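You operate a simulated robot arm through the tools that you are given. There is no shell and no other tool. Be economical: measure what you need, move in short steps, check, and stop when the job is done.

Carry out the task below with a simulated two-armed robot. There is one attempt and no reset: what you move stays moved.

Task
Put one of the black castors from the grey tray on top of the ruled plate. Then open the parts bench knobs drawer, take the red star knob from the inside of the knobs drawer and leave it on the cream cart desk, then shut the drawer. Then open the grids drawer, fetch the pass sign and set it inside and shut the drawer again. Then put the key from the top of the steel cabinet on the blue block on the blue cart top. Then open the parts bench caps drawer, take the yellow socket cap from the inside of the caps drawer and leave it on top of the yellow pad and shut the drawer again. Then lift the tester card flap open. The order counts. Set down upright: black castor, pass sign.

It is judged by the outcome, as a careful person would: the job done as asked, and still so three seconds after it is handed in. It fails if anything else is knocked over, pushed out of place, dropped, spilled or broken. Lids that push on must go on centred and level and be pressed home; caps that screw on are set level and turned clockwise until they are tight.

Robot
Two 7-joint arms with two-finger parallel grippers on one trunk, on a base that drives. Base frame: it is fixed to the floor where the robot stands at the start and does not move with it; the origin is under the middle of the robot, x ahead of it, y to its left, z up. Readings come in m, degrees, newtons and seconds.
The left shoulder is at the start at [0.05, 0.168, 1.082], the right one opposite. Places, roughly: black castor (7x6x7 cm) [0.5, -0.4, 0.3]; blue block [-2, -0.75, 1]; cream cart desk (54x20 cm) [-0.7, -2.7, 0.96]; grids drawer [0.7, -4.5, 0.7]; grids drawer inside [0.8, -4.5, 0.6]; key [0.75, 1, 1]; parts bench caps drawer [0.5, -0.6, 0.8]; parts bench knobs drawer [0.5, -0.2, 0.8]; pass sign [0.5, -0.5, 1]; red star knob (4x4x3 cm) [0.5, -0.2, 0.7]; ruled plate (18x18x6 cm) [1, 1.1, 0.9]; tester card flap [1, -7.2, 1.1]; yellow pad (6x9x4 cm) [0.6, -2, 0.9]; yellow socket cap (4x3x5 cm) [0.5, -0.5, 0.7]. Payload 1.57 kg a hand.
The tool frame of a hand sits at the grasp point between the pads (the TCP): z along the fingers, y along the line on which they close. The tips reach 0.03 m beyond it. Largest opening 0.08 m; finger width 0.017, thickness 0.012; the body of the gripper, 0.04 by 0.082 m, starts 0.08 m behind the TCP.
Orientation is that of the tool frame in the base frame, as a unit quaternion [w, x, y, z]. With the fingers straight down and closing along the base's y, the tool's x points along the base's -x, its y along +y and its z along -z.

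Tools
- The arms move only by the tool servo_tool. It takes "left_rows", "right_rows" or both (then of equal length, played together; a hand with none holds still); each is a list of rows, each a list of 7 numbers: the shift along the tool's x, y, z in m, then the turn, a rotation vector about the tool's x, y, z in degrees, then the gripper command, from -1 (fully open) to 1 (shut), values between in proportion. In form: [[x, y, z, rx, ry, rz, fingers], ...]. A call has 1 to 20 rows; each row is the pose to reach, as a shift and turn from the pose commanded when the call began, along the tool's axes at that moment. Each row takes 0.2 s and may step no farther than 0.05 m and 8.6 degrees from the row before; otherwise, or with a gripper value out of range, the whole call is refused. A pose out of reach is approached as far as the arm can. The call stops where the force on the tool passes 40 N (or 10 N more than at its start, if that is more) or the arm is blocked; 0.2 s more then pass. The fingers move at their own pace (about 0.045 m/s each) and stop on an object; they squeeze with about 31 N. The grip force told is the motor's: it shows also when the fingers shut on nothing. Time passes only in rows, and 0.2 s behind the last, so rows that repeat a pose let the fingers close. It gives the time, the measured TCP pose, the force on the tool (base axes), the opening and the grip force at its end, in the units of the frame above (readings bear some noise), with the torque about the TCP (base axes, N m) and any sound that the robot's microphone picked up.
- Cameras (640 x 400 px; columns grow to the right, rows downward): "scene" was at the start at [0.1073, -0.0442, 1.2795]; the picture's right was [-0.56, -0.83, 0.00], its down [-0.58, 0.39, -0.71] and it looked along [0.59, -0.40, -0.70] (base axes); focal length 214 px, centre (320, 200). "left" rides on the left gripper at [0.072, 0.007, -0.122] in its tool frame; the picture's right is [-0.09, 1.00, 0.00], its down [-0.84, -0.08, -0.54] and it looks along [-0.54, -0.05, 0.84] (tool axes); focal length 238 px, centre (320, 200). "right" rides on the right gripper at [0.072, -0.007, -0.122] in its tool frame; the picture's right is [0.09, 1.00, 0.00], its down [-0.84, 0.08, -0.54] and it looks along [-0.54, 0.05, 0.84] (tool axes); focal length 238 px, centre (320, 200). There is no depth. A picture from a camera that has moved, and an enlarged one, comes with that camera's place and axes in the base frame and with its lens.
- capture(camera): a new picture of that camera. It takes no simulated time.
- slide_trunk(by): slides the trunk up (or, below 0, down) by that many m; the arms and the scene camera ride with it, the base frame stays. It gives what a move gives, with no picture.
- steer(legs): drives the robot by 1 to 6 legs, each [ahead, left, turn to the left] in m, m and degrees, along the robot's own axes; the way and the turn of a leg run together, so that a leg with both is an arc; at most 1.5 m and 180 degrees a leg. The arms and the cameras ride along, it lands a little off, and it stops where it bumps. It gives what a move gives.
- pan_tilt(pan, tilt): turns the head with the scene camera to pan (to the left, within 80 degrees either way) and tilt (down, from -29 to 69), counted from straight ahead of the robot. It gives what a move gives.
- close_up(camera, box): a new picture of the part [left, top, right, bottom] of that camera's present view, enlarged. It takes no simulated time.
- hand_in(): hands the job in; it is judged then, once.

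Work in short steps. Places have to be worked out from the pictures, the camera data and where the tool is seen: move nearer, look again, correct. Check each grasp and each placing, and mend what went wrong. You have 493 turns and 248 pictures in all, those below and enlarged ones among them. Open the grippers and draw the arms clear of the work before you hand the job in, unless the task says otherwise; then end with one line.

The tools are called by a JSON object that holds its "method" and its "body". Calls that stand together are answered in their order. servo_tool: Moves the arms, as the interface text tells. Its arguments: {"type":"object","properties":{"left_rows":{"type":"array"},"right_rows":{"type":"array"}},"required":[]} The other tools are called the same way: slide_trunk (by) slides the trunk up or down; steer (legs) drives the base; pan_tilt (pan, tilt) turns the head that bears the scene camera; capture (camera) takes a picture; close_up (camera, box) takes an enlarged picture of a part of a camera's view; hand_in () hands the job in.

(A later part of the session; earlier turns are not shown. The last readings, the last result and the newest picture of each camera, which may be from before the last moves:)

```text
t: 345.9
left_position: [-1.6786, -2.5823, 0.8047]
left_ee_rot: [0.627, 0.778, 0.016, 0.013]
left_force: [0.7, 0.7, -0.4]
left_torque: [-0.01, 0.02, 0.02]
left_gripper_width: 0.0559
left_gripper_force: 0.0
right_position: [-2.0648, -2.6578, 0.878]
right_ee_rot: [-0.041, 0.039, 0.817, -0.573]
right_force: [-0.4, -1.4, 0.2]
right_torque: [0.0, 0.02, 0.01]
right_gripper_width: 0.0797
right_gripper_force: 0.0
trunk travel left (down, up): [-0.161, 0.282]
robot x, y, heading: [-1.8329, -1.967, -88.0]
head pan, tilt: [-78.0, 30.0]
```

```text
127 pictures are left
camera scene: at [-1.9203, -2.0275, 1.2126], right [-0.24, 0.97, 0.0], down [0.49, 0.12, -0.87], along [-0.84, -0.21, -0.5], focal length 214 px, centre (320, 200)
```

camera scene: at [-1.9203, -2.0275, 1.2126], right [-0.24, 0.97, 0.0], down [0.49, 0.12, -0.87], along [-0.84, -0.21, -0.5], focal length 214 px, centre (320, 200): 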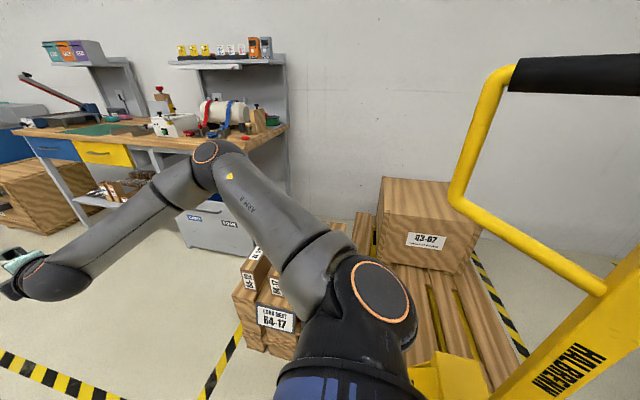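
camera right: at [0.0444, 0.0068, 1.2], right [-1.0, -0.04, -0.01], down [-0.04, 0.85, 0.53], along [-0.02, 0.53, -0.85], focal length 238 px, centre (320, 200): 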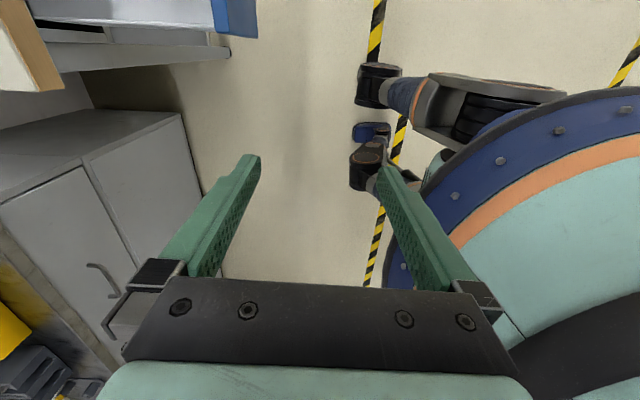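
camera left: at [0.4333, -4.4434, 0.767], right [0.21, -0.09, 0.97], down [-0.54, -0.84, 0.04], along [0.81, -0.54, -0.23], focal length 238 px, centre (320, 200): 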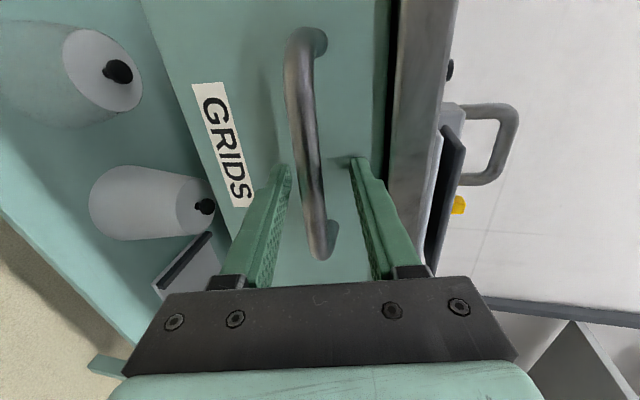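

{"method": "steer", "body": {"legs": [[0, 0.37, 0], [-0.65, 0, 0], [0, 0, 88]]}}

{"method": "steer", "body": {"legs": [[0.6, 0.6, 0]]}}

{"method": "pan_tilt", "body": {"pan": 5, "tilt": 35}}

{"method": "slide_trunk", "body": {"by": 0.28}}

{"method": "capture", "body": {"camera": "scene"}}

```text
t: 356.5
left_position: [-0.8846, -1.1718, 0.8049]
left_ee_rot: [0.437, 0.541, 0.559, 0.451]
left_force: [0.7, -0.1, 0.0]
left_torque: [0.03, 0.0, 0.0]
left_gripper_width: 0.0562
left_gripper_force: 0.0
right_position: [-0.8127, -1.5585, 0.8784]
right_ee_rot: [0.376, -0.548, 0.607, -0.436]
right_force: [0.9, 0.2, -0.7]
right_torque: [0.0, 0.01, -0.02]
right_gripper_width: 0.0799
right_gripper_force: 0.0
trunk travel left (down, up): [-0.161, 0.282]
robot x, y, heading: [-1.4998, -1.3222, 1.2]
head pan, tilt: [-78.0, 30.0]
```

```text
t: 362.2
left_position: [-0.2835, -0.5681, 0.805]
left_ee_rot: [0.439, 0.544, 0.557, 0.449]
left_force: [-0.3, 0.7, 0.3]
left_torque: [-0.02, 0.0, -0.02]
left_gripper_width: 0.0557
left_gripper_force: 0.1
right_position: [-0.2158, -0.9549, 0.8777]
right_ee_rot: [0.374, -0.545, 0.609, -0.438]
right_force: [0.8, -0.1, 0.5]
right_torque: [0.02, -0.02, -0.04]
right_gripper_width: 0.08
right_gripper_force: 0.1
trunk travel left (down, up): [-0.161, 0.282]
robot x, y, heading: [-0.9041, -0.7149, 0.6]
head pan, tilt: [-78.0, 30.0]
```

```text
t: 363.8
left_position: [-0.2832, -0.5675, 0.8057]
left_ee_rot: [0.438, 0.544, 0.557, 0.449]
left_force: [-0.7, 0.2, -0.3]
left_torque: [-0.03, 0.03, 0.01]
left_gripper_width: 0.0558
left_gripper_force: 0.1
right_position: [-0.2153, -0.9556, 0.8775]
right_ee_rot: [0.373, -0.545, 0.61, -0.437]
right_force: [0.8, 0.5, -0.1]
right_torque: [0.02, -0.01, 0.01]
right_gripper_width: 0.0798
right_gripper_force: 0.1
trunk travel left (down, up): [-0.161, 0.282]
robot x, y, heading: [-0.903, -0.7124, 0.8]
head pan, tilt: [5.0, 35.0]
```

```text
t: 366.6
left_position: [-0.284, -0.5683, 1.0851]
left_ee_rot: [0.438, 0.544, 0.557, 0.45]
left_force: [-0.3, 0.3, -0.2]
left_torque: [0.01, 0.03, -0.01]
left_gripper_width: 0.0559
left_gripper_force: 0.2
right_position: [-0.2158, -0.9562, 1.1571]
right_ee_rot: [0.373, -0.545, 0.611, -0.437]
right_force: [-0.6, 0.1, -0.1]
right_torque: [0.01, -0.02, -0.01]
right_gripper_width: 0.08
right_gripper_force: 0.1
trunk travel left (down, up): [-0.441, 0.002]
robot x, y, heading: [-0.9006, -0.7116, 1.2]
head pan, tilt: [5.0, 35.0]
```

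```text
126 pictures are left
camera scene: at [-0.7742, -0.7019, 1.4847], right [0.1, -0.99, 0.0], down [-0.57, -0.06, -0.82], along [0.81, 0.08, -0.57], focal length 214 px, centre (320, 200)
```

scene: 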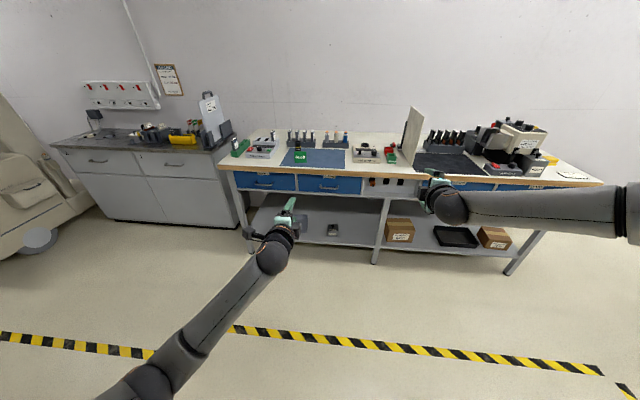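

I fold the right hand back and bring the left hand to vertical.

{"method": "servo_tool", "body": {"left_rows": [[0.01, 0, -0.01, 8, 0, 0, -1], [0.03, 0, -0.02, 16, 0, 0, -1], [0.05, 0, -0.03, 24, 0, 0, -1], [0.07, 0, -0.04, 32, 0, 0, -1], [0.09, 0, -0.05, 40, 0, 0, -1], [0.1, 0, -0.06, 48, 0, 0, -1], [0.11, 0, -0.07, 56, 0, 0, -1], [0.12, 0, -0.08, 64, 0, 0, -1], [0.13, 0, -0.09, 72, 0, 0, -1], [0.14, 0, -0.1, 78, 0, 0, -1]], "right_rows": [[0, 0, -0.025, 0, 0, 0, -1], [0, 0, -0.05, 0, 0, 0, -1], [0, 0, -0.075, 0, 0, 0, -1], [0, 0, -0.1, 0, 0, 0, -1], [0, 0, -0.125, 0, 0, 0, -1], [0, 0, -0.15, 0, 0, 0, -1], [0, 0, -0.175, 0, 0, 0, -1], [0, 0, -0.2, 0, 0, 0, -1], [0, 0, -0.225, 0, 0, 0, -1], [0, 0, -0.25, 0, 0, 0, -1]]}}

{"method": "steer", "body": {"legs": [[0.35, 0, -1]]}}

{"method": "close_up", "body": {"camera": "scene", "box": [240, 100, 400, 220]}}

```text
t: 368.8
left_position: [-0.3844, -0.4308, 1.1054]
left_ee_rot: [-0.002, 0.697, 0.717, -0.002]
left_force: [0.2, -0.4, 0.4]
left_torque: [0.01, -0.04, 0.03]
left_gripper_width: 0.0799
left_gripper_force: 0.1
right_position: [-0.4439, -0.9245, 1.244]
right_ee_rot: [0.374, -0.545, 0.611, -0.437]
right_force: [-0.1, -0.4, -0.8]
right_torque: [0.02, -0.04, 0.01]
right_gripper_width: 0.0801
right_gripper_force: 0.2
right hand out of reach, approached as far as the arm can: row 10
trunk travel left (down, up): [-0.441, 0.002]
robot x, y, heading: [-0.9036, -0.7086, 0.9]
head pan, tilt: [5.0, 35.0]
```

```text
t: 371.1
left_position: [-0.0403, -0.4294, 1.1054]
left_ee_rot: [-0.001, 0.7, 0.714, -0.001]
left_force: [-0.2, -0.2, -0.2]
left_torque: [0.0, 0.06, -0.01]
left_gripper_width: 0.0798
left_gripper_force: 0.0
right_position: [-0.1012, -0.9214, 1.2421]
right_ee_rot: [0.372, -0.544, 0.612, -0.438]
right_force: [-0.3, -0.1, -0.6]
right_torque: [-0.01, -0.02, 0.0]
right_gripper_width: 0.0802
right_gripper_force: 0.0
trunk travel left (down, up): [-0.441, 0.002]
robot x, y, heading: [-0.5583, -0.7087, 0.6]
head pan, tilt: [5.0, 35.0]
```

```text
3.33 times, centred on (320, 160) of scene
camera zoom: at [-0.4313, -0.6979, 1.4847], right [0.1, -1.0, 0.0], down [-0.57, -0.06, -0.82], along [0.81, 0.08, -0.57], focal length 715 px, centre (320, 333)
```

zoom: 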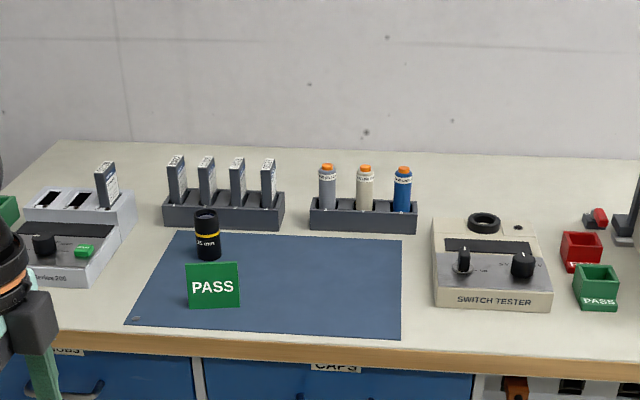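

PASS sign: ~7.6 cm wide, ~7 cm tall at ≈[0.44, -0.45], with a black lens close behind it. I drive forward to view it from above.

{"method": "steer", "body": {"legs": [[0.38, -0.02, 0]]}}

{"method": "capture", "body": {"camera": "left"}}

{"method": "capture", "body": {"camera": "scene"}}

```text
t: 373.5
left_position: [0.3418, -0.4426, 1.1054]
left_ee_rot: [-0.001, 0.699, 0.715, -0.001]
left_force: [0.3, -0.2, 0.4]
left_torque: [0.02, 0.03, 0.02]
left_gripper_width: 0.0798
left_gripper_force: 0.0
right_position: [0.282, -0.9356, 1.2431]
right_ee_rot: [0.372, -0.545, 0.611, -0.437]
right_force: [0.7, -0.2, -0.1]
right_torque: [0.0, 0.01, 0.01]
right_gripper_width: 0.0799
right_gripper_force: 0.0
trunk travel left (down, up): [-0.441, 0.002]
robot x, y, heading: [-0.1803, -0.7253, 0.9]
head pan, tilt: [5.0, 35.0]
```

```text
124 pictures are left
camera left: at [0.3455, -0.3692, 1.226], right [1.0, -0.07, 0.0], down [-0.06, -0.84, 0.54], along [-0.04, -0.54, -0.84], focal length 238 px, centre (320, 200)
```

left: 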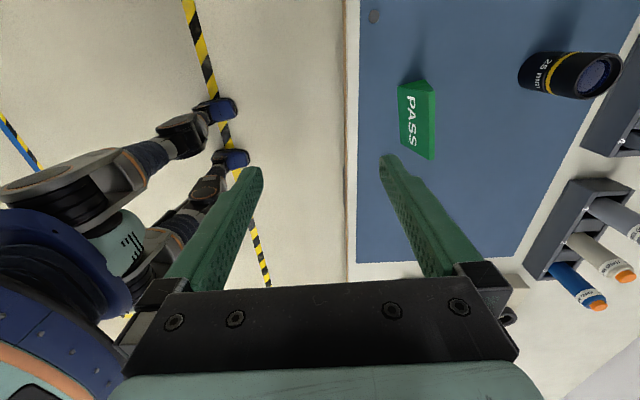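

```text
123 pictures are left
camera scene: at [-0.0492, -0.7126, 1.4847], right [0.1, -0.99, 0.0], down [-0.57, -0.06, -0.82], along [0.81, 0.08, -0.57], focal length 214 px, centre (320, 200)
```

scene: 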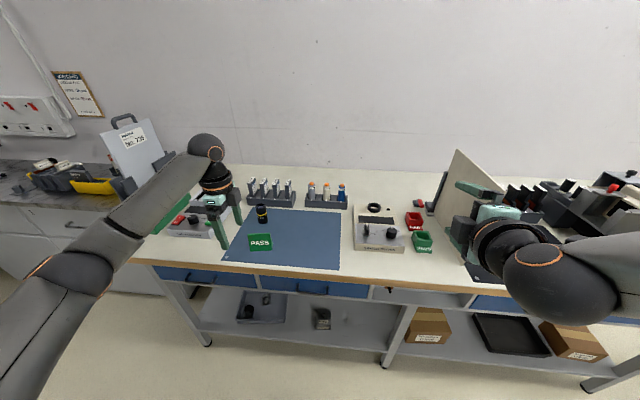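

{"method": "close_up", "body": {"camera": "left", "box": [370, 50, 470, 180]}}

{"method": "close_up", "body": {"camera": "scene", "box": [225, 190, 305, 260]}}

```text
3.08 times, centred on (420, 115) of left
camera zoom: at [0.3455, -0.3692, 1.226], right [1.0, -0.07, 0.0], down [-0.06, -0.84, 0.54], along [-0.04, -0.54, -0.84], focal length 733 px, centre (12, 462)
```

zoom: 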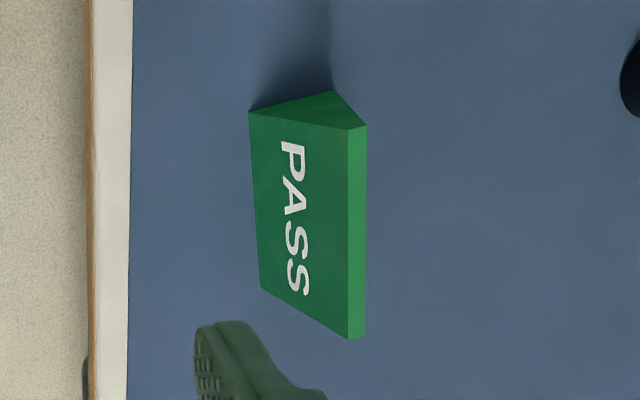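

```text
5.71 times, centred on (265, 225) of scene
camera zoom: at [-0.0492, -0.7126, 1.4847], right [0.1, -0.99, 0.0], down [-0.57, -0.06, -0.82], along [0.81, 0.08, -0.57], focal length 1226 px, centre (634, 57)
```

zoom: 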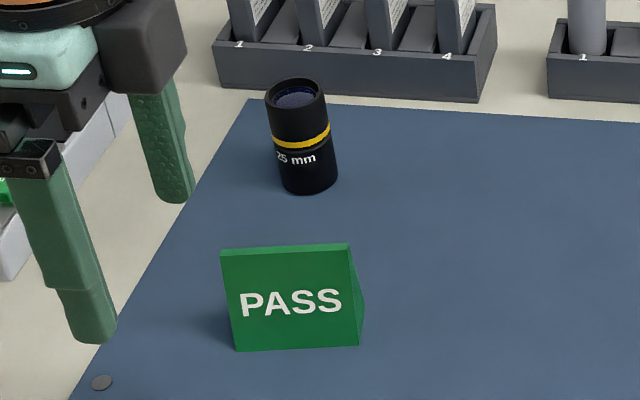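

The sign is a trapezoid wedge (~3.5 cm base, ~1 cm top): I grip it along x near mid-height. Extend the left arm forward over it, then lower.

{"method": "servo_tool", "body": {"left_rows": [[-0.004, 0.04, 0, 0, 0, 0, -1], [-0.004, 0.08, 0, 0, 0, 0, -1], [-0.004, 0.116, 0, 0, 0, 0, -1], [-0.004, 0.116, 0.03, 0, 0, 0, -1], [-0.004, 0.116, 0.06, 0, 0, 0, -1]]}}

{"method": "capture", "body": {"camera": "left"}}

```text
t: 374.7
left_position: [0.448, -0.4422, 1.0454]
left_ee_rot: [-0.002, 0.699, 0.715, -0.001]
left_force: [-0.1, -0.3, -0.2]
left_torque: [0.01, -0.05, -0.01]
left_gripper_width: 0.08
left_gripper_force: 0.0
left hand out of reach, approached as far as the arm can: row 3, 4, 5
right_position: [0.2815, -0.9357, 1.2429]
right_ee_rot: [0.374, -0.544, 0.611, -0.436]
right_force: [0.3, -0.8, 1.1]
right_torque: [0.04, 0.03, 0.01]
right_gripper_width: 0.08
right_gripper_force: 0.0
trunk travel left (down, up): [-0.441, 0.002]
robot x, y, heading: [-0.1754, -0.7258, 1.0]
head pan, tilt: [5.0, 35.0]
```

```text
120 pictures are left
camera left: at [0.452, -0.3703, 1.1668], right [1.0, -0.07, 0.0], down [-0.06, -0.84, 0.54], along [-0.04, -0.54, -0.84], focal length 238 px, centre (320, 200)
```

left: 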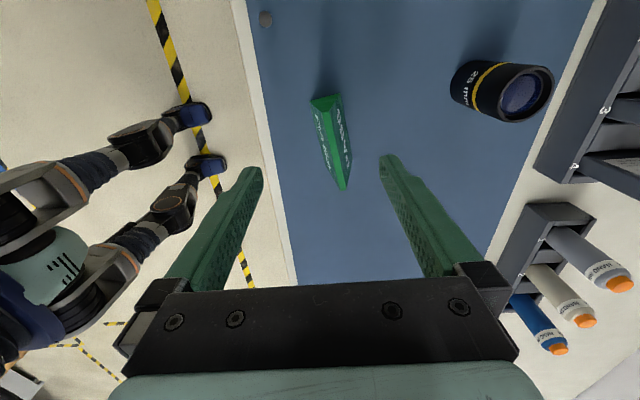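

{"method": "servo_tool", "body": {"left_rows": [[0.002, 0.005, 0.025, 0, 0, 0, -1], [0.002, 0.01, 0.05, 0, 0, 0, -1], [0.002, 0.014, 0.07, 0, 0, 0, -1]]}}

{"method": "capture", "body": {"camera": "left"}}

```text
t: 375.5
left_position: [0.4428, -0.4367, 0.9945]
left_ee_rot: [-0.002, 0.699, 0.715, 0.0]
left_force: [-0.5, 0.1, -0.4]
left_torque: [-0.01, -0.03, -0.02]
left_gripper_width: 0.0799
left_gripper_force: 0.1
left hand out of reach, approached as far as the arm can: row 1, 2, 3
right_position: [0.2795, -0.9359, 1.2427]
right_ee_rot: [0.372, -0.545, 0.611, -0.437]
right_force: [-0.3, 0.2, -0.7]
right_torque: [0.04, 0.0, 0.0]
right_gripper_width: 0.0799
right_gripper_force: 0.0
trunk travel left (down, up): [-0.441, 0.002]
robot x, y, heading: [-0.1795, -0.7225, 0.9]
head pan, tilt: [5.0, 35.0]
```

```text
119 pictures are left
camera left: at [0.448, -0.3644, 1.1162], right [1.0, -0.07, 0.0], down [-0.06, -0.84, 0.54], along [-0.04, -0.54, -0.84], focal length 238 px, centre (320, 200)
```

left: 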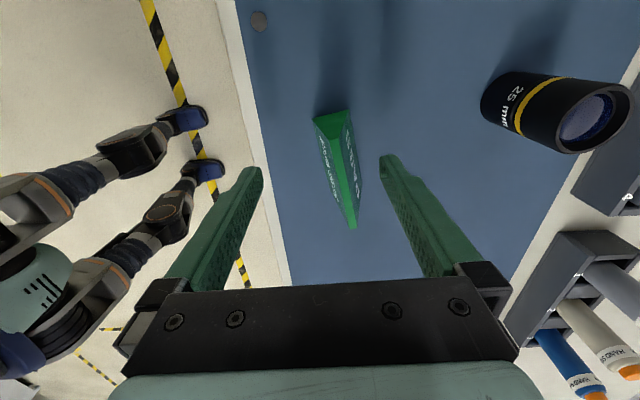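

Reach-limited; I raise 3 cm, drive 5 cm nearer, then realign.

{"method": "servo_tool", "body": {"left_rows": [[0, -0.01, -0.03, 0, 0, 0, -1], [0, -0.03, -0.03, 0, 0, 0, -1]]}}

{"method": "steer", "body": {"legs": [[0.05, 0, 0]]}}

{"method": "capture", "body": {"camera": "left"}}

```text
t: 376.1
left_position: [0.4101, -0.4376, 1.0248]
left_ee_rot: [-0.001, 0.699, 0.715, -0.002]
left_force: [0.0, -0.4, -0.4]
left_torque: [0.02, 0.02, 0.0]
left_gripper_width: 0.08
left_gripper_force: 0.0
right_position: [0.2813, -0.9354, 1.2428]
right_ee_rot: [0.373, -0.545, 0.611, -0.438]
right_force: [-0.2, 0.7, 1.0]
right_torque: [0.03, 0.0, 0.01]
right_gripper_width: 0.08
right_gripper_force: 0.0
trunk travel left (down, up): [-0.441, 0.002]
robot x, y, heading: [-0.1781, -0.7216, 0.7]
head pan, tilt: [5.0, 35.0]
```

```text
t: 377.0
left_position: [0.4591, -0.4381, 1.0243]
left_ee_rot: [-0.001, 0.699, 0.716, -0.001]
left_force: [0.8, 0.6, -1.2]
left_torque: [0.0, 0.08, -0.01]
left_gripper_width: 0.0799
left_gripper_force: 0.0
right_position: [0.3301, -0.9343, 1.2426]
right_ee_rot: [0.373, -0.545, 0.61, -0.437]
right_force: [0.5, 1.2, -0.1]
right_torque: [-0.01, 0.01, -0.01]
right_gripper_width: 0.08
right_gripper_force: 0.2
trunk travel left (down, up): [-0.441, 0.002]
robot x, y, heading: [-0.1286, -0.7234, 1.1]
head pan, tilt: [5.0, 35.0]
```

```text
118 pictures are left
camera left: at [0.4643, -0.3638, 1.1451], right [1.0, -0.07, 0.0], down [-0.05, -0.84, 0.54], along [-0.04, -0.54, -0.84], focal length 238 px, centre (320, 200)
```

left: 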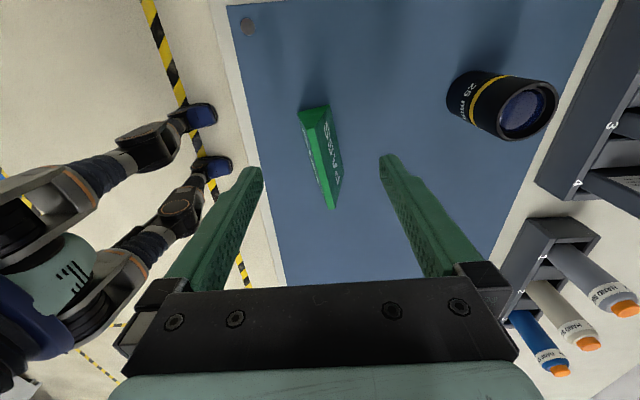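

Align (5 mm, 4° yaw) and lower to z≈0.955.

{"method": "servo_tool", "body": {"left_rows": [[0, 0.003, 0.025, 0, 0, -2, -1], [0, 0.006, 0.05, 0, 0, -4, -1], [0, 0.006, 0.068, 0, 0, -4, -1]]}}

{"method": "capture", "body": {"camera": "left"}}

```text
t: 377.8
left_position: [0.4652, -0.4363, 0.9578]
left_ee_rot: [-0.002, 0.672, 0.74, -0.001]
left_force: [-0.3, 0.4, -0.4]
left_torque: [0.01, -0.02, 0.0]
left_gripper_width: 0.0802
left_gripper_force: 0.0
right_position: [0.3297, -0.9341, 1.2425]
right_ee_rot: [0.373, -0.544, 0.611, -0.437]
right_force: [0.7, 0.5, 0.1]
right_torque: [-0.04, -0.02, 0.01]
right_gripper_width: 0.0799
right_gripper_force: 0.1
trunk travel left (down, up): [-0.441, 0.002]
robot x, y, heading: [-0.13, -0.725, 1.1]
head pan, tilt: [5.0, 35.0]
```

```text
117 pictures are left
camera left: at [0.4644, -0.363, 1.0783], right [1.0, 0.0, 0.0], down [0.0, -0.84, 0.54], along [0.0, -0.54, -0.84], focal length 238 px, centre (320, 200)
```

left: 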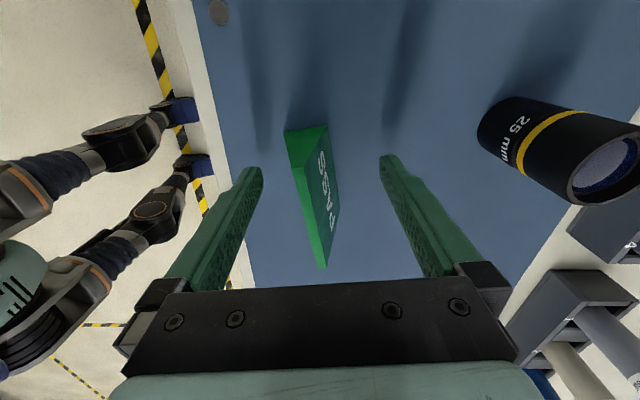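

{"method": "servo_tool", "body": {"left_rows": [[0, -0.005, 0.008, 0, 0, 0, -0.4], [0, -0.005, 0.008, 0, 0, 0, 0.2], [0, -0.005, 0.008, 0, 0, 0, 1], [0, -0.005, 0.008, 0, 0, 0, 1], [0, -0.005, 0.008, 0, 0, 0, 1], [0, -0.005, 0.008, 0, 0, 0, 1]]}}

{"method": "servo_tool", "body": {"left_rows": [[0, 0, -0.02, 0, 0, 0, 1], [0, 0, -0.05, 0, 0, 0, 1], [0, 0, -0.08, 0, 0, 0, 1], [0, 0, -0.12, 0, 0, 0, 1]]}}

{"method": "capture", "body": {"camera": "left"}}

```text
t: 379.2
left_position: [0.4596, -0.436, 0.9514]
left_ee_rot: [-0.002, 0.673, 0.74, -0.002]
left_force: [0.2, -0.4, 0.4]
left_torque: [-0.01, 0.01, 0.02]
left_gripper_width: 0.0242
left_gripper_force: 31.4
right_position: [0.3291, -0.9333, 1.2435]
right_ee_rot: [0.374, -0.545, 0.61, -0.437]
right_force: [-0.7, 0.2, 0.0]
right_torque: [0.0, -0.01, 0.04]
right_gripper_width: 0.0801
right_gripper_force: 0.0
trunk travel left (down, up): [-0.441, 0.002]
robot x, y, heading: [-0.1305, -0.7269, 0.9]
head pan, tilt: [5.0, 35.0]
```

```text
t: 380.2
left_position: [0.4593, -0.4396, 1.0705]
left_ee_rot: [-0.001, 0.673, 0.74, 0.0]
left_force: [-1.0, -0.1, -1.0]
left_torque: [0.03, -0.02, -0.01]
left_gripper_width: 0.0242
left_gripper_force: 30.8
right_position: [0.3296, -0.9349, 1.242]
right_ee_rot: [0.373, -0.545, 0.61, -0.438]
right_force: [-0.2, 0.5, 0.0]
right_torque: [0.02, -0.03, -0.02]
right_gripper_width: 0.08
right_gripper_force: 0.0
trunk travel left (down, up): [-0.441, 0.002]
robot x, y, heading: [-0.1319, -0.7236, 0.9]
head pan, tilt: [5.0, 35.0]
```

```text
116 pictures are left
camera left: at [0.4591, -0.3658, 1.1915], right [1.0, 0.0, 0.0], down [0.0, -0.84, 0.54], along [0.0, -0.54, -0.84], focal length 238 px, centre (320, 200)
```

left: 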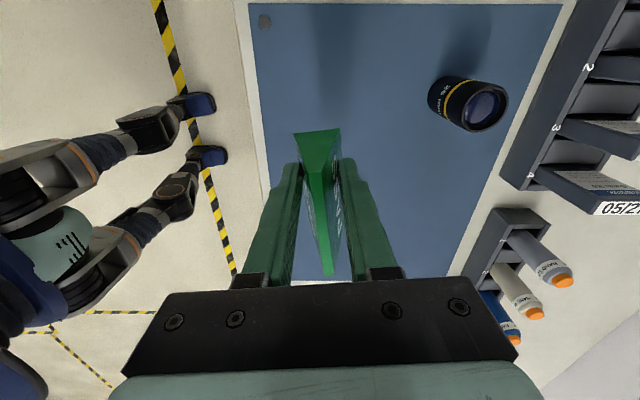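

Sign securely held. I back away and take the same route: tuck the left hand inward, re-extend the right arm, lower the trunk as before.

{"method": "steer", "body": {"legs": [[-0.75, 0, 0]]}}

{"method": "servo_tool", "body": {"left_rows": [[-0.025, 0, 0, 0, 0, 0, 1], [-0.05, 0, 0, 0, 0, 0, 1], [-0.075, 0, 0, 0, 0, 0, 1], [-0.1, 0, 0, 0, 0, 0, 1], [-0.12, 0, 0, 0, 0, 0, 1], [-0.14, 0, 0, 0, 0, 0, 1]], "right_rows": [[0, 0, 0.045, 0, 0, 0, -1], [0, 0, 0.09, 0, 0, 0, -1], [0, 0, 0.135, 0, 0, 0, -1], [0, 0, 0.18, 0, 0, 0, -1], [0, 0, 0.22, 0, 0, 0, -1], [0, 0, 0.25, 0, 0, 0, -1]]}}

{"method": "slide_trunk", "body": {"by": -0.28}}

{"method": "steer", "body": {"legs": [[-0.55, -0.6, -90]]}}

```text
t: 384.4
left_position: [-0.3225, -0.4442, 1.0702]
left_ee_rot: [-0.002, 0.663, 0.749, -0.001]
left_force: [0.1, -0.1, -0.1]
left_torque: [-0.03, 0.01, -0.03]
left_gripper_width: 0.0239
left_gripper_force: 30.9
right_position: [-0.438, -0.9431, 1.2429]
right_ee_rot: [0.379, -0.553, 0.603, -0.433]
right_force: [0.3, 0.0, -0.2]
right_torque: [-0.01, 0.0, 0.02]
right_gripper_width: 0.0799
right_gripper_force: 0.1
trunk travel left (down, up): [-0.441, 0.002]
robot x, y, heading: [-0.9014, -0.7454, 2.3]
head pan, tilt: [5.0, 35.0]
```

```text
t: 385.8
left_position: [-0.3018, -0.5833, 1.0685]
left_ee_rot: [-0.001, 0.663, 0.748, -0.001]
left_force: [0.3, -0.1, 0.2]
left_torque: [-0.02, 0.0, -0.04]
left_gripper_width: 0.0237
left_gripper_force: 30.5
right_position: [-0.2079, -0.969, 1.1603]
right_ee_rot: [0.379, -0.554, 0.603, -0.432]
right_force: [-0.4, 0.3, -0.4]
right_torque: [-0.04, 0.0, 0.02]
right_gripper_width: 0.0798
right_gripper_force: 0.1
right hand out of reach, approached as far as the arm can: row 6
trunk travel left (down, up): [-0.441, 0.002]
robot x, y, heading: [-0.8976, -0.7436, 2.1]
head pan, tilt: [5.0, 35.0]
```

```text
t: 388.6
left_position: [-0.3032, -0.5825, 0.789]
left_ee_rot: [-0.002, 0.663, 0.749, -0.002]
left_force: [-0.2, -0.9, -1.1]
left_torque: [0.0, 0.0, -0.01]
left_gripper_width: 0.0235
left_gripper_force: 31.0
right_position: [-0.2094, -0.9679, 0.881]
right_ee_rot: [0.38, -0.554, 0.602, -0.432]
right_force: [0.9, -0.4, 0.4]
right_torque: [0.03, 0.01, -0.02]
right_gripper_width: 0.0799
right_gripper_force: 0.0
trunk travel left (down, up): [-0.161, 0.282]
robot x, y, heading: [-0.9016, -0.7488, 2.4]
head pan, tilt: [5.0, 35.0]
```

```text
t: 392.7
left_position: [-1.0357, -1.3928, 0.7902]
left_ee_rot: [-0.002, 0.965, 0.262, 0.0]
left_force: [0.2, -0.2, 0.8]
left_torque: [0.01, -0.01, 0.03]
left_gripper_width: 0.0234
left_gripper_force: 31.3
right_position: [-1.3492, -1.6348, 0.8798]
right_ee_rot: [0.081, -0.132, 0.808, -0.569]
right_force: [0.2, 0.3, -0.4]
right_torque: [-0.03, 0.02, 0.0]
right_gripper_width: 0.0801
right_gripper_force: 0.0
trunk travel left (down, up): [-0.161, 0.282]
robot x, y, heading: [-1.4176, -0.9094, -63.9]
head pan, tilt: [5.0, 35.0]
stopped in leg 1: the robot was blocked; the commanded pose is now the measured one
```

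Blocked mid-turn; I check the right side.

{"method": "pan_tilt", "body": {"pan": -78, "tilt": 35}}

{"method": "capture", "body": {"camera": "scene"}}

```text
t: 394.2
left_position: [-1.0342, -1.3932, 0.7896]
left_ee_rot: [-0.002, 0.965, 0.262, -0.001]
left_force: [-0.8, 0.6, -0.4]
left_torque: [-0.01, -0.01, 0.01]
left_gripper_width: 0.0233
left_gripper_force: 31.2
right_position: [-1.3505, -1.634, 0.8796]
right_ee_rot: [0.081, -0.132, 0.808, -0.568]
right_force: [0.0, 0.1, -0.6]
right_torque: [0.0, -0.02, -0.03]
right_gripper_width: 0.0798
right_gripper_force: 0.1
trunk travel left (down, up): [-0.161, 0.282]
robot x, y, heading: [-1.4209, -0.9108, -63.9]
head pan, tilt: [-78.0, 35.0]
```

```text
115 pictures are left
camera scene: at [-1.4742, -0.9995, 1.2048], right [-0.62, 0.79, 0.0], down [0.45, 0.35, -0.82], along [-0.64, -0.51, -0.57], focal length 214 px, centre (320, 200)
```

scene: 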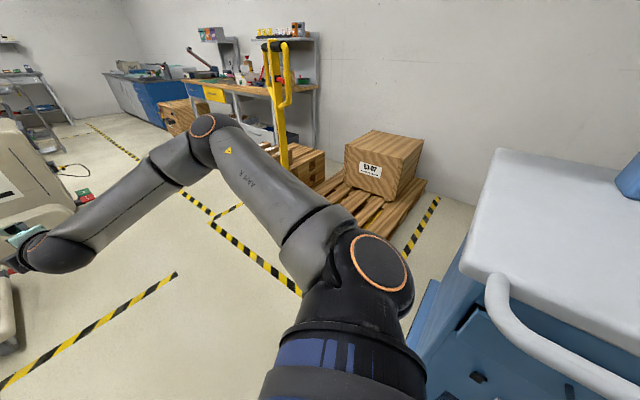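

The robot touched the blue cart's side. I move forward away from it, then finish the turn.

{"method": "steer", "body": {"legs": [[0.25, 0, 0], [0, 0, -25.5]]}}

{"method": "pan_tilt", "body": {"pan": -78, "tilt": 20}}

{"method": "capture", "body": {"camera": "scene"}}

```text
t: 397.4
left_position: [-1.1701, -1.7368, 0.7903]
left_ee_rot: [-0.002, 0.999, 0.044, 0.001]
left_force: [0.2, -0.3, -1.0]
left_torque: [0.02, 0.0, 0.02]
left_gripper_width: 0.0232
left_gripper_force: 31.1
right_position: [-1.5574, -1.8211, 0.8794]
right_ee_rot: [-0.046, 0.049, 0.817, -0.573]
right_force: [0.3, 0.1, 0.1]
right_torque: [0.0, -0.01, -0.02]
right_gripper_width: 0.0801
right_gripper_force: 0.2
trunk travel left (down, up): [-0.161, 0.282]
robot x, y, heading: [-1.3125, -1.1345, -89.2]
head pan, tilt: [-78.0, 35.0]
```

```text
t: 398.1
left_position: [-1.1694, -1.7376, 0.7895]
left_ee_rot: [-0.001, 0.999, 0.044, 0.0]
left_force: [0.4, 0.4, 0.1]
left_torque: [0.01, 0.0, 0.03]
left_gripper_width: 0.0233
left_gripper_force: 31.1
right_position: [-1.5583, -1.8218, 0.8803]
right_ee_rot: [-0.046, 0.05, 0.817, -0.573]
right_force: [0.3, 0.6, 0.4]
right_torque: [0.0, -0.05, -0.05]
right_gripper_width: 0.08
right_gripper_force: 0.0
trunk travel left (down, up): [-0.161, 0.282]
robot x, y, heading: [-1.3118, -1.1345, -89.3]
head pan, tilt: [-78.0, 20.0]
```

```text
114 pictures are left
camera scene: at [-1.4028, -1.1944, 1.2286], right [-0.22, 0.98, 0.0], down [0.33, 0.08, -0.94], along [-0.92, -0.21, -0.34], focal length 214 px, centre (320, 200)
```

scene: 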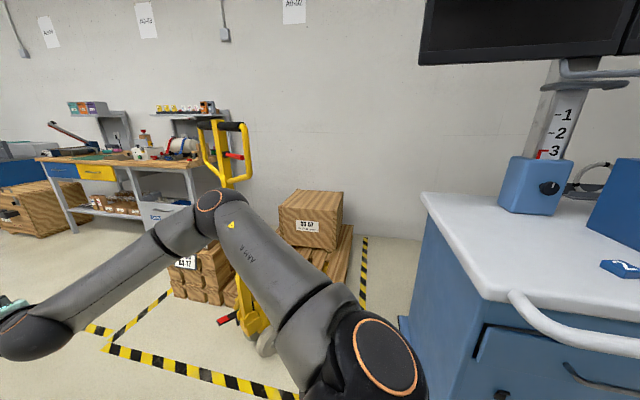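

Now continue along the known route.

{"method": "steer", "body": {"legs": [[0.1, -0.16, 0], [0.65, 0, -0.7], [0.15, -0.3, 0], [0.4, 0, 0]]}}

{"method": "steer", "body": {"legs": [[1.4, 0, 0], [0.6, 0, 0], [0, 0, 90]]}}

```text
t: 408.2
left_position: [-1.5979, -3.0258, 0.79]
left_ee_rot: [-0.002, 0.999, 0.048, 0.0]
left_force: [-0.2, -0.1, -0.1]
left_torque: [-0.02, 0.01, 0.01]
left_gripper_width: 0.0227
left_gripper_force: 30.6
right_position: [-1.9859, -3.1115, 0.8793]
right_ee_rot: [-0.044, 0.045, 0.817, -0.573]
right_force: [1.1, -0.2, 0.8]
right_torque: [0.05, 0.01, 0.0]
right_gripper_width: 0.0801
right_gripper_force: 0.0
trunk travel left (down, up): [-0.161, 0.282]
robot x, y, heading: [-1.747, -2.4264, -88.8]
head pan, tilt: [-78.0, 20.0]
```

```text
t: 413.1
left_position: [-1.5891, -3.9825, 0.7899]
left_ee_rot: [-0.002, 0.999, 0.048, 0.001]
left_force: [-0.3, -0.4, -1.0]
left_torque: [0.0, 0.0, -0.04]
left_gripper_width: 0.0224
left_gripper_force: 30.7
right_position: [-1.9758, -4.0701, 0.8798]
right_ee_rot: [-0.044, 0.044, 0.818, -0.572]
right_force: [0.6, 0.7, -0.5]
right_torque: [-0.02, 0.02, -0.01]
right_gripper_width: 0.0799
right_gripper_force: 0.1
trunk travel left (down, up): [-0.161, 0.282]
robot x, y, heading: [-1.7339, -3.3798, -88.7]
head pan, tilt: [-78.0, 20.0]
stopped in leg 1: the robot was blocked; the commanded pose is now the measured one
```

Brushed the cart's pedal on the left; shift right 8 cm and continue. I also check the sign in the hand.

{"method": "steer", "body": {"legs": [[0, -0.08, 0], [1.07, 0, 0], [0, 0, 89]]}}

{"method": "capture", "body": {"camera": "left"}}

```text
t: 423.4
left_position: [-1.1764, -4.3081, 0.7885]
left_ee_rot: [-0.001, 0.664, 0.748, -0.001]
left_force: [-1.0, 0.5, 0.6]
left_torque: [0.02, 0.0, 0.0]
left_gripper_width: 0.0219
left_gripper_force: 31.0
right_position: [-1.0817, -4.6917, 0.8797]
right_ee_rot: [0.38, -0.553, 0.603, -0.431]
right_force: [0.8, -0.9, 0.3]
right_torque: [0.01, 0.02, 0.02]
right_gripper_width: 0.0797
right_gripper_force: 0.1
trunk travel left (down, up): [-0.161, 0.282]
robot x, y, heading: [-1.7712, -4.4654, 2.3]
head pan, tilt: [-78.0, 20.0]
```

```text
113 pictures are left
camera left: at [-1.1789, -4.2336, 0.91], right [1.0, 0.03, 0.0], down [0.02, -0.84, 0.54], along [0.01, -0.54, -0.84], focal length 238 px, centre (320, 200)
```

left: 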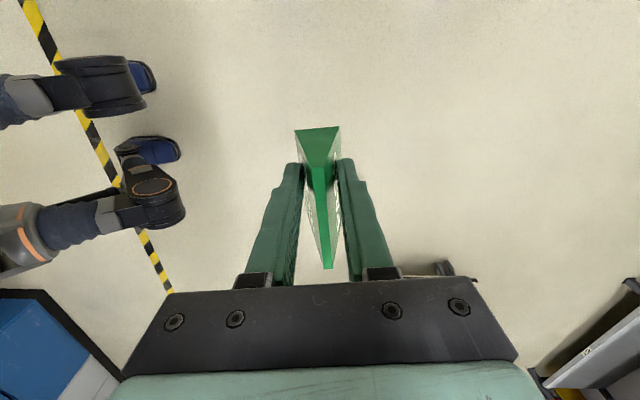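

Sign well held. I turn straight, raise the trunk, retract the right hand and approach the open grids drawer.

{"method": "slide_trunk", "body": {"by": 0.28}}

{"method": "servo_tool", "body": {"right_rows": [[0, 0, -0.045, 0, 0, 0, -1], [0, 0, -0.09, 0, 0, 0, -1], [0, 0, -0.135, 0, 0, 0, -1], [0, 0, -0.18, 0, 0, 0, -1], [0, 0, -0.22, 0, 0, 0, -1]]}}

{"method": "steer", "body": {"legs": [[1.2, -0.2, -2.3]]}}

{"method": "pan_tilt", "body": {"pan": 5, "tilt": 35}}

{"method": "capture", "body": {"camera": "scene"}}

```text
t: 426.2
left_position: [-1.1769, -4.3063, 1.0691]
left_ee_rot: [-0.001, 0.664, 0.748, -0.001]
left_force: [0.0, -0.6, -0.3]
left_torque: [-0.01, 0.02, -0.01]
left_gripper_width: 0.0215
left_gripper_force: 30.4
right_position: [-1.0827, -4.691, 1.1586]
right_ee_rot: [0.379, -0.553, 0.603, -0.431]
right_force: [0.7, 0.3, 0.0]
right_torque: [0.01, 0.0, 0.03]
right_gripper_width: 0.0801
right_gripper_force: 0.0
trunk travel left (down, up): [-0.441, 0.002]
robot x, y, heading: [-1.7718, -4.4678, 2.3]
head pan, tilt: [-78.0, 20.0]
```

```text
t: 427.4
left_position: [-1.1782, -4.3066, 1.07]
left_ee_rot: [-0.001, 0.663, 0.748, -0.002]
left_force: [0.2, -0.4, -0.6]
left_torque: [-0.01, -0.03, 0.08]
left_gripper_width: 0.0218
left_gripper_force: 30.5
right_position: [-1.2891, -4.6714, 1.2365]
right_ee_rot: [0.38, -0.553, 0.604, -0.431]
right_force: [-0.1, -0.4, 0.1]
right_torque: [0.02, 0.02, -0.04]
right_gripper_width: 0.0801
right_gripper_force: 0.0
trunk travel left (down, up): [-0.441, 0.002]
robot x, y, heading: [-1.7731, -4.4679, 2.4]
head pan, tilt: [-78.0, 20.0]
```

```text
t: 433.4
left_position: [0.0076, -4.5503, 1.0694]
left_ee_rot: [-0.001, 0.693, 0.721, -0.001]
left_force: [1.1, -0.4, 0.5]
left_torque: [-0.02, -0.02, 0.01]
left_gripper_width: 0.0213
left_gripper_force: 30.8
right_position: [-0.1331, -4.9054, 1.2359]
right_ee_rot: [0.362, -0.528, 0.626, -0.446]
right_force: [-0.7, 0.2, -1.0]
right_torque: [0.0, -0.01, 0.01]
right_gripper_width: 0.0798
right_gripper_force: 0.1
trunk travel left (down, up): [-0.441, 0.002]
robot x, y, heading: [-0.5975, -4.6632, -1.9]
head pan, tilt: [-78.0, 20.0]
```

```text
t: 435.0
left_position: [0.0076, -4.5503, 1.0686]
left_ee_rot: [-0.001, 0.693, 0.72, -0.001]
left_force: [0.0, 0.6, -1.1]
left_torque: [-0.02, 0.04, -0.02]
left_gripper_width: 0.0214
left_gripper_force: 30.7
right_position: [-0.1331, -4.9057, 1.2369]
right_ee_rot: [0.361, -0.529, 0.625, -0.445]
right_force: [0.0, 0.0, -0.3]
right_torque: [0.04, 0.0, 0.04]
right_gripper_width: 0.0801
right_gripper_force: 0.0
trunk travel left (down, up): [-0.441, 0.002]
robot x, y, heading: [-0.6001, -4.6645, -2.0]
head pan, tilt: [5.0, 35.0]
```

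```text
112 pictures are left
camera scene: at [-0.4734, -4.6584, 1.4848], right [0.05, -1.0, 0.0], down [-0.57, -0.03, -0.82], along [0.82, 0.04, -0.57], focal length 214 px, centre (320, 200)
```

scene: 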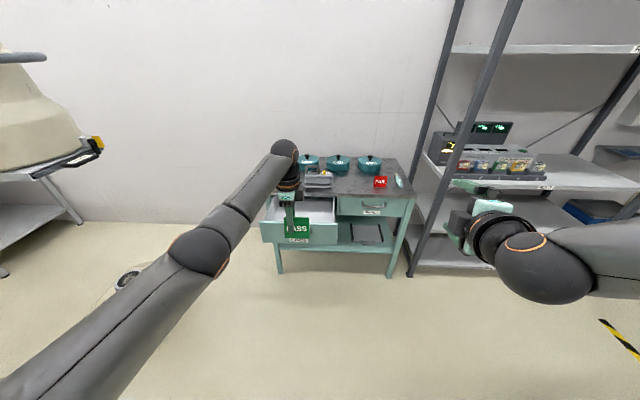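

{"method": "steer", "body": {"legs": [[0.41, 0.01, 2]]}}

{"method": "capture", "body": {"camera": "left"}}

{"method": "capture", "body": {"camera": "scene"}}

```text
t: 437.6
left_position: [0.4185, -4.5315, 1.069]
left_ee_rot: [-0.001, 0.683, 0.731, -0.001]
left_force: [0.6, -0.3, 0.3]
left_torque: [-0.01, 0.02, 0.0]
left_gripper_width: 0.0211
left_gripper_force: 30.9
right_position: [0.2872, -4.8908, 1.2382]
right_ee_rot: [0.368, -0.538, 0.617, -0.44]
right_force: [-0.3, 0.5, -0.9]
right_torque: [0.01, 0.02, -0.01]
right_gripper_width: 0.08
right_gripper_force: 0.1
trunk travel left (down, up): [-0.441, 0.002]
robot x, y, heading: [-0.1875, -4.6602, -0.4]
head pan, tilt: [5.0, 35.0]
```

```text
111 pictures are left
camera left: at [0.4187, -4.4578, 1.1898], right [1.0, -0.02, 0.0], down [-0.02, -0.84, 0.54], along [-0.02, -0.54, -0.84], focal length 238 px, centre (320, 200)
```

left: 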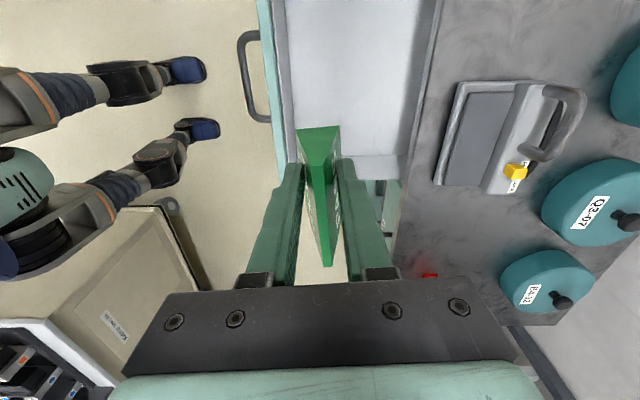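

```text
110 pictures are left
camera scene: at [-0.0599, -4.6534, 1.4847], right [0.08, -1.0, 0.0], down [-0.57, -0.05, -0.82], along [0.82, 0.07, -0.57], focal length 214 px, centre (320, 200)
```

scene: 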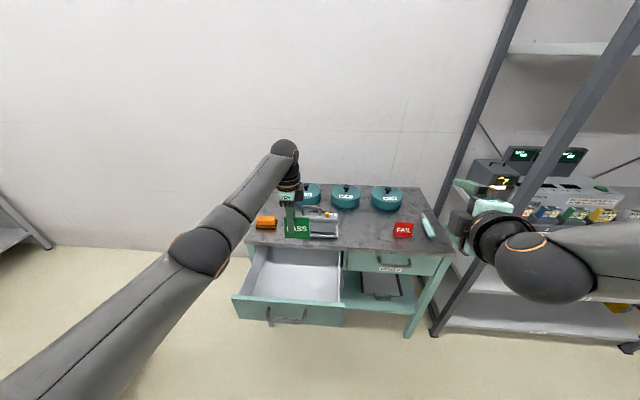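

Drawer interior spans x 0.36–0.58 (to the table edge), y -4.38…-4.65. I move 4 cm forward and lower the sign into it.

{"method": "steer", "body": {"legs": [[0.045, 0.01, 0]]}}

{"method": "servo_tool", "body": {"left_rows": [[0, 0, 0.05, 0, 0, 0, 1], [0, 0, 0.1, 0, 0, 0, 1], [0, 0, 0.15, 0, 0, 0, 1], [0, 0, 0.2, 0, 0, 0, 1], [0, 0, 0.25, 0, 0, 0, 1]]}}

{"method": "capture", "body": {"camera": "left"}}

{"method": "close_up", "body": {"camera": "scene", "box": [200, 180, 400, 340]}}

```text
t: 438.5
left_position: [0.4636, -4.5224, 1.0698]
left_ee_rot: [-0.003, 0.683, 0.731, -0.002]
left_force: [0.8, 0.2, -0.6]
left_torque: [0.0, 0.02, -0.01]
left_gripper_width: 0.0212
left_gripper_force: 30.6
right_position: [0.3345, -4.8813, 1.2361]
right_ee_rot: [0.367, -0.538, 0.618, -0.441]
right_force: [0.8, -0.1, -0.2]
right_torque: [0.01, 0.01, 0.0]
right_gripper_width: 0.08
right_gripper_force: 0.1
trunk travel left (down, up): [-0.441, 0.002]
robot x, y, heading: [-0.1433, -4.6517, -0.5]
head pan, tilt: [5.0, 35.0]
```

```text
t: 439.7
left_position: [0.4339, -4.5174, 0.8327]
left_ee_rot: [-0.001, 0.683, 0.731, 0.0]
left_force: [0.4, -0.5, 0.1]
left_torque: [-0.02, 0.05, 0.0]
left_gripper_width: 0.0208
left_gripper_force: 31.1
left hand out of reach, approached as far as the arm can: row 4, 5
right_position: [0.3325, -4.8824, 1.2347]
right_ee_rot: [0.368, -0.538, 0.618, -0.44]
right_force: [-0.1, 0.8, 0.6]
right_torque: [-0.02, 0.04, -0.01]
right_gripper_width: 0.0799
right_gripper_force: 0.0
trunk travel left (down, up): [-0.441, 0.002]
robot x, y, heading: [-0.1443, -4.6499, -0.8]
head pan, tilt: [5.0, 35.0]
```

```text
109 pictures are left
camera left: at [0.4345, -4.4436, 0.9544], right [1.0, -0.03, 0.0], down [-0.02, -0.84, 0.54], along [-0.02, -0.54, -0.84], focal length 238 px, centre (320, 200)
```

left: 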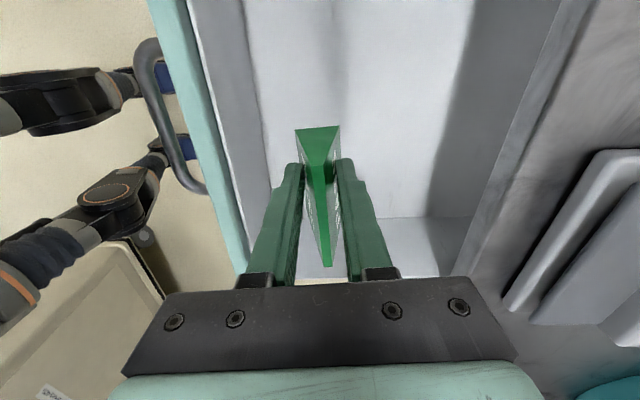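

```text
2.50 times, centred on (300, 260) of scene
camera zoom: at [-0.0149, -4.6438, 1.4848], right [0.08, -1.0, 0.0], down [-0.57, -0.05, -0.82], along [0.82, 0.07, -0.57], focal length 536 px, centre (370, 50)
```

zoom: 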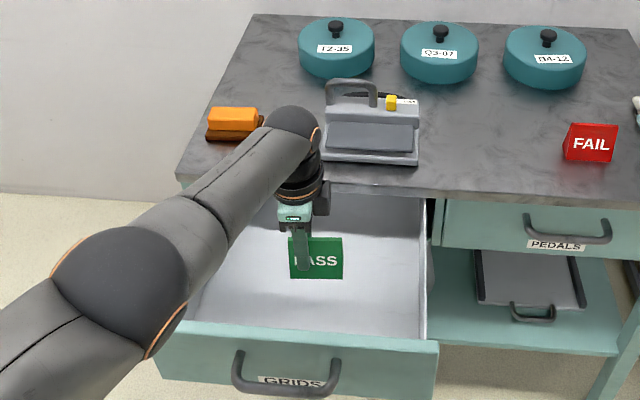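

Reach limit at 0.83; I use the trunk to lower further.

{"method": "slide_trunk", "body": {"by": -0.08}}

{"method": "capture", "body": {"camera": "left"}}

{"method": "close_up", "body": {"camera": "scene", "box": [200, 180, 400, 340]}}

```text
t: 440.9
left_position: [0.4316, -4.5177, 0.7542]
left_ee_rot: [-0.001, 0.682, 0.731, -0.002]
left_force: [-0.1, -0.2, -0.1]
left_torque: [0.03, -0.01, 0.02]
left_gripper_width: 0.0209
left_gripper_force: 31.4
right_position: [0.3324, -4.8802, 1.1568]
right_ee_rot: [0.367, -0.537, 0.618, -0.441]
right_force: [-0.6, 0.3, -0.6]
right_torque: [0.01, 0.0, 0.02]
right_gripper_width: 0.0799
right_gripper_force: 0.0
trunk travel left (down, up): [-0.361, 0.082]
robot x, y, heading: [-0.1428, -4.655, -0.6]
head pan, tilt: [5.0, 35.0]
```

```text
107 pictures are left
camera left: at [0.4339, -4.4432, 0.8742], right [1.0, -0.03, 0.0], down [-0.02, -0.84, 0.54], along [-0.02, -0.54, -0.84], focal length 238 px, centre (320, 200)
```

left: 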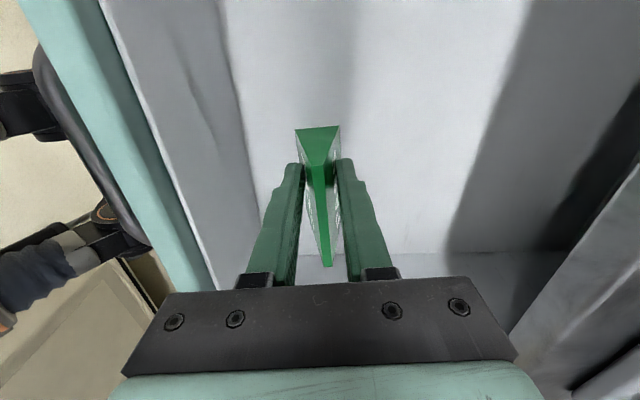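

```text
2.50 times, centred on (300, 260) of scene
camera zoom: at [-0.0153, -4.6437, 1.4048], right [0.08, -1.0, 0.0], down [-0.57, -0.05, -0.82], along [0.82, 0.07, -0.57], focal length 536 px, centre (370, 50)
```

zoom: 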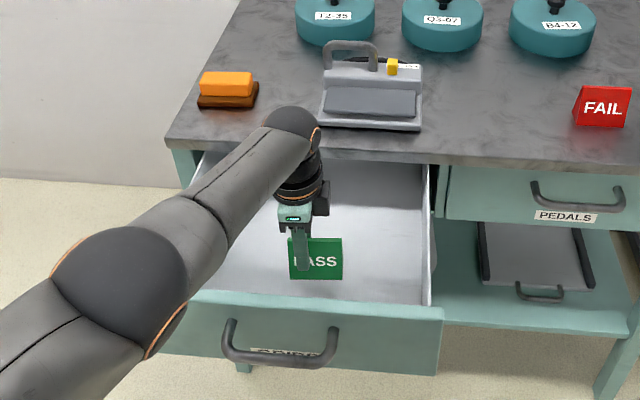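

Lower in small trunk steps watching force.

{"method": "slide_trunk", "body": {"by": -0.025}}

{"method": "close_up", "body": {"camera": "scene", "box": [220, 200, 360, 310]}}

```text
t: 441.6
left_position: [0.4311, -4.5163, 0.7271]
left_ee_rot: [-0.001, 0.683, 0.73, -0.003]
left_force: [-0.3, 0.4, 0.7]
left_torque: [0.0, 0.02, -0.01]
left_gripper_width: 0.021
left_gripper_force: 31.1
right_position: [0.3331, -4.8823, 1.1315]
right_ee_rot: [0.368, -0.537, 0.617, -0.441]
right_force: [0.4, -0.2, 1.0]
right_torque: [-0.01, 0.0, -0.02]
right_gripper_width: 0.0801
right_gripper_force: 0.0
trunk travel left (down, up): [-0.336, 0.107]
robot x, y, heading: [-0.1444, -4.6484, -0.6]
head pan, tilt: [5.0, 35.0]
```

```text
3.64 times, centred on (290, 255) of scene
camera zoom: at [-0.0153, -4.6437, 1.3798], right [0.08, -1.0, 0.0], down [-0.57, -0.05, -0.82], along [0.82, 0.07, -0.57], focal length 780 px, centre (429, 0)
```

zoom: 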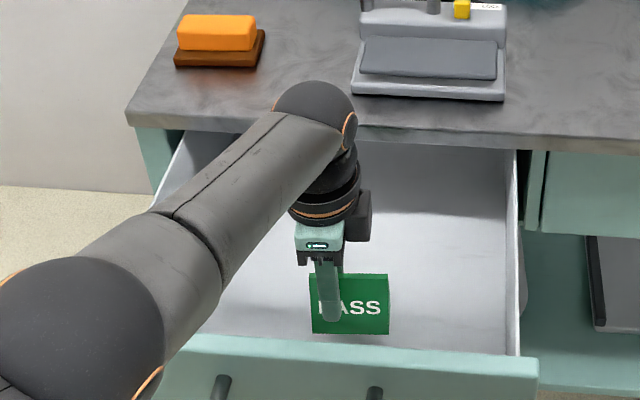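

{"method": "slide_trunk", "body": {"by": -0.015}}

{"method": "slide_trunk", "body": {"by": -0.01}}

```text
t: 442.2
left_position: [0.4334, -4.516, 0.713]
left_ee_rot: [-0.001, 0.683, 0.731, -0.001]
left_force: [-0.7, -0.3, -0.1]
left_torque: [-0.01, 0.02, -0.02]
left_gripper_width: 0.0207
left_gripper_force: 31.5
right_position: [0.3319, -4.8813, 1.1163]
right_ee_rot: [0.368, -0.537, 0.618, -0.441]
right_force: [-1.1, 1.2, -0.1]
right_torque: [-0.05, -0.04, 0.0]
right_gripper_width: 0.0795
right_gripper_force: 0.0
trunk travel left (down, up): [-0.321, 0.122]
robot x, y, heading: [-0.1434, -4.6506, -0.5]
head pan, tilt: [5.0, 35.0]
```

```text
t: 442.8
left_position: [0.4317, -4.5168, 0.7039]
left_ee_rot: [0.0, 0.683, 0.73, -0.002]
left_force: [-0.2, -0.6, -1.0]
left_torque: [-0.03, -0.01, 0.06]
left_gripper_width: 0.0208
left_gripper_force: 31.0
right_position: [0.3328, -4.881, 1.1063]
right_ee_rot: [0.368, -0.537, 0.618, -0.441]
right_force: [-0.1, 0.5, -0.3]
right_torque: [-0.05, -0.02, -0.02]
right_gripper_width: 0.08
right_gripper_force: 0.1
trunk travel left (down, up): [-0.311, 0.132]
robot x, y, heading: [-0.1432, -4.6505, -0.3]
head pan, tilt: [5.0, 35.0]
```

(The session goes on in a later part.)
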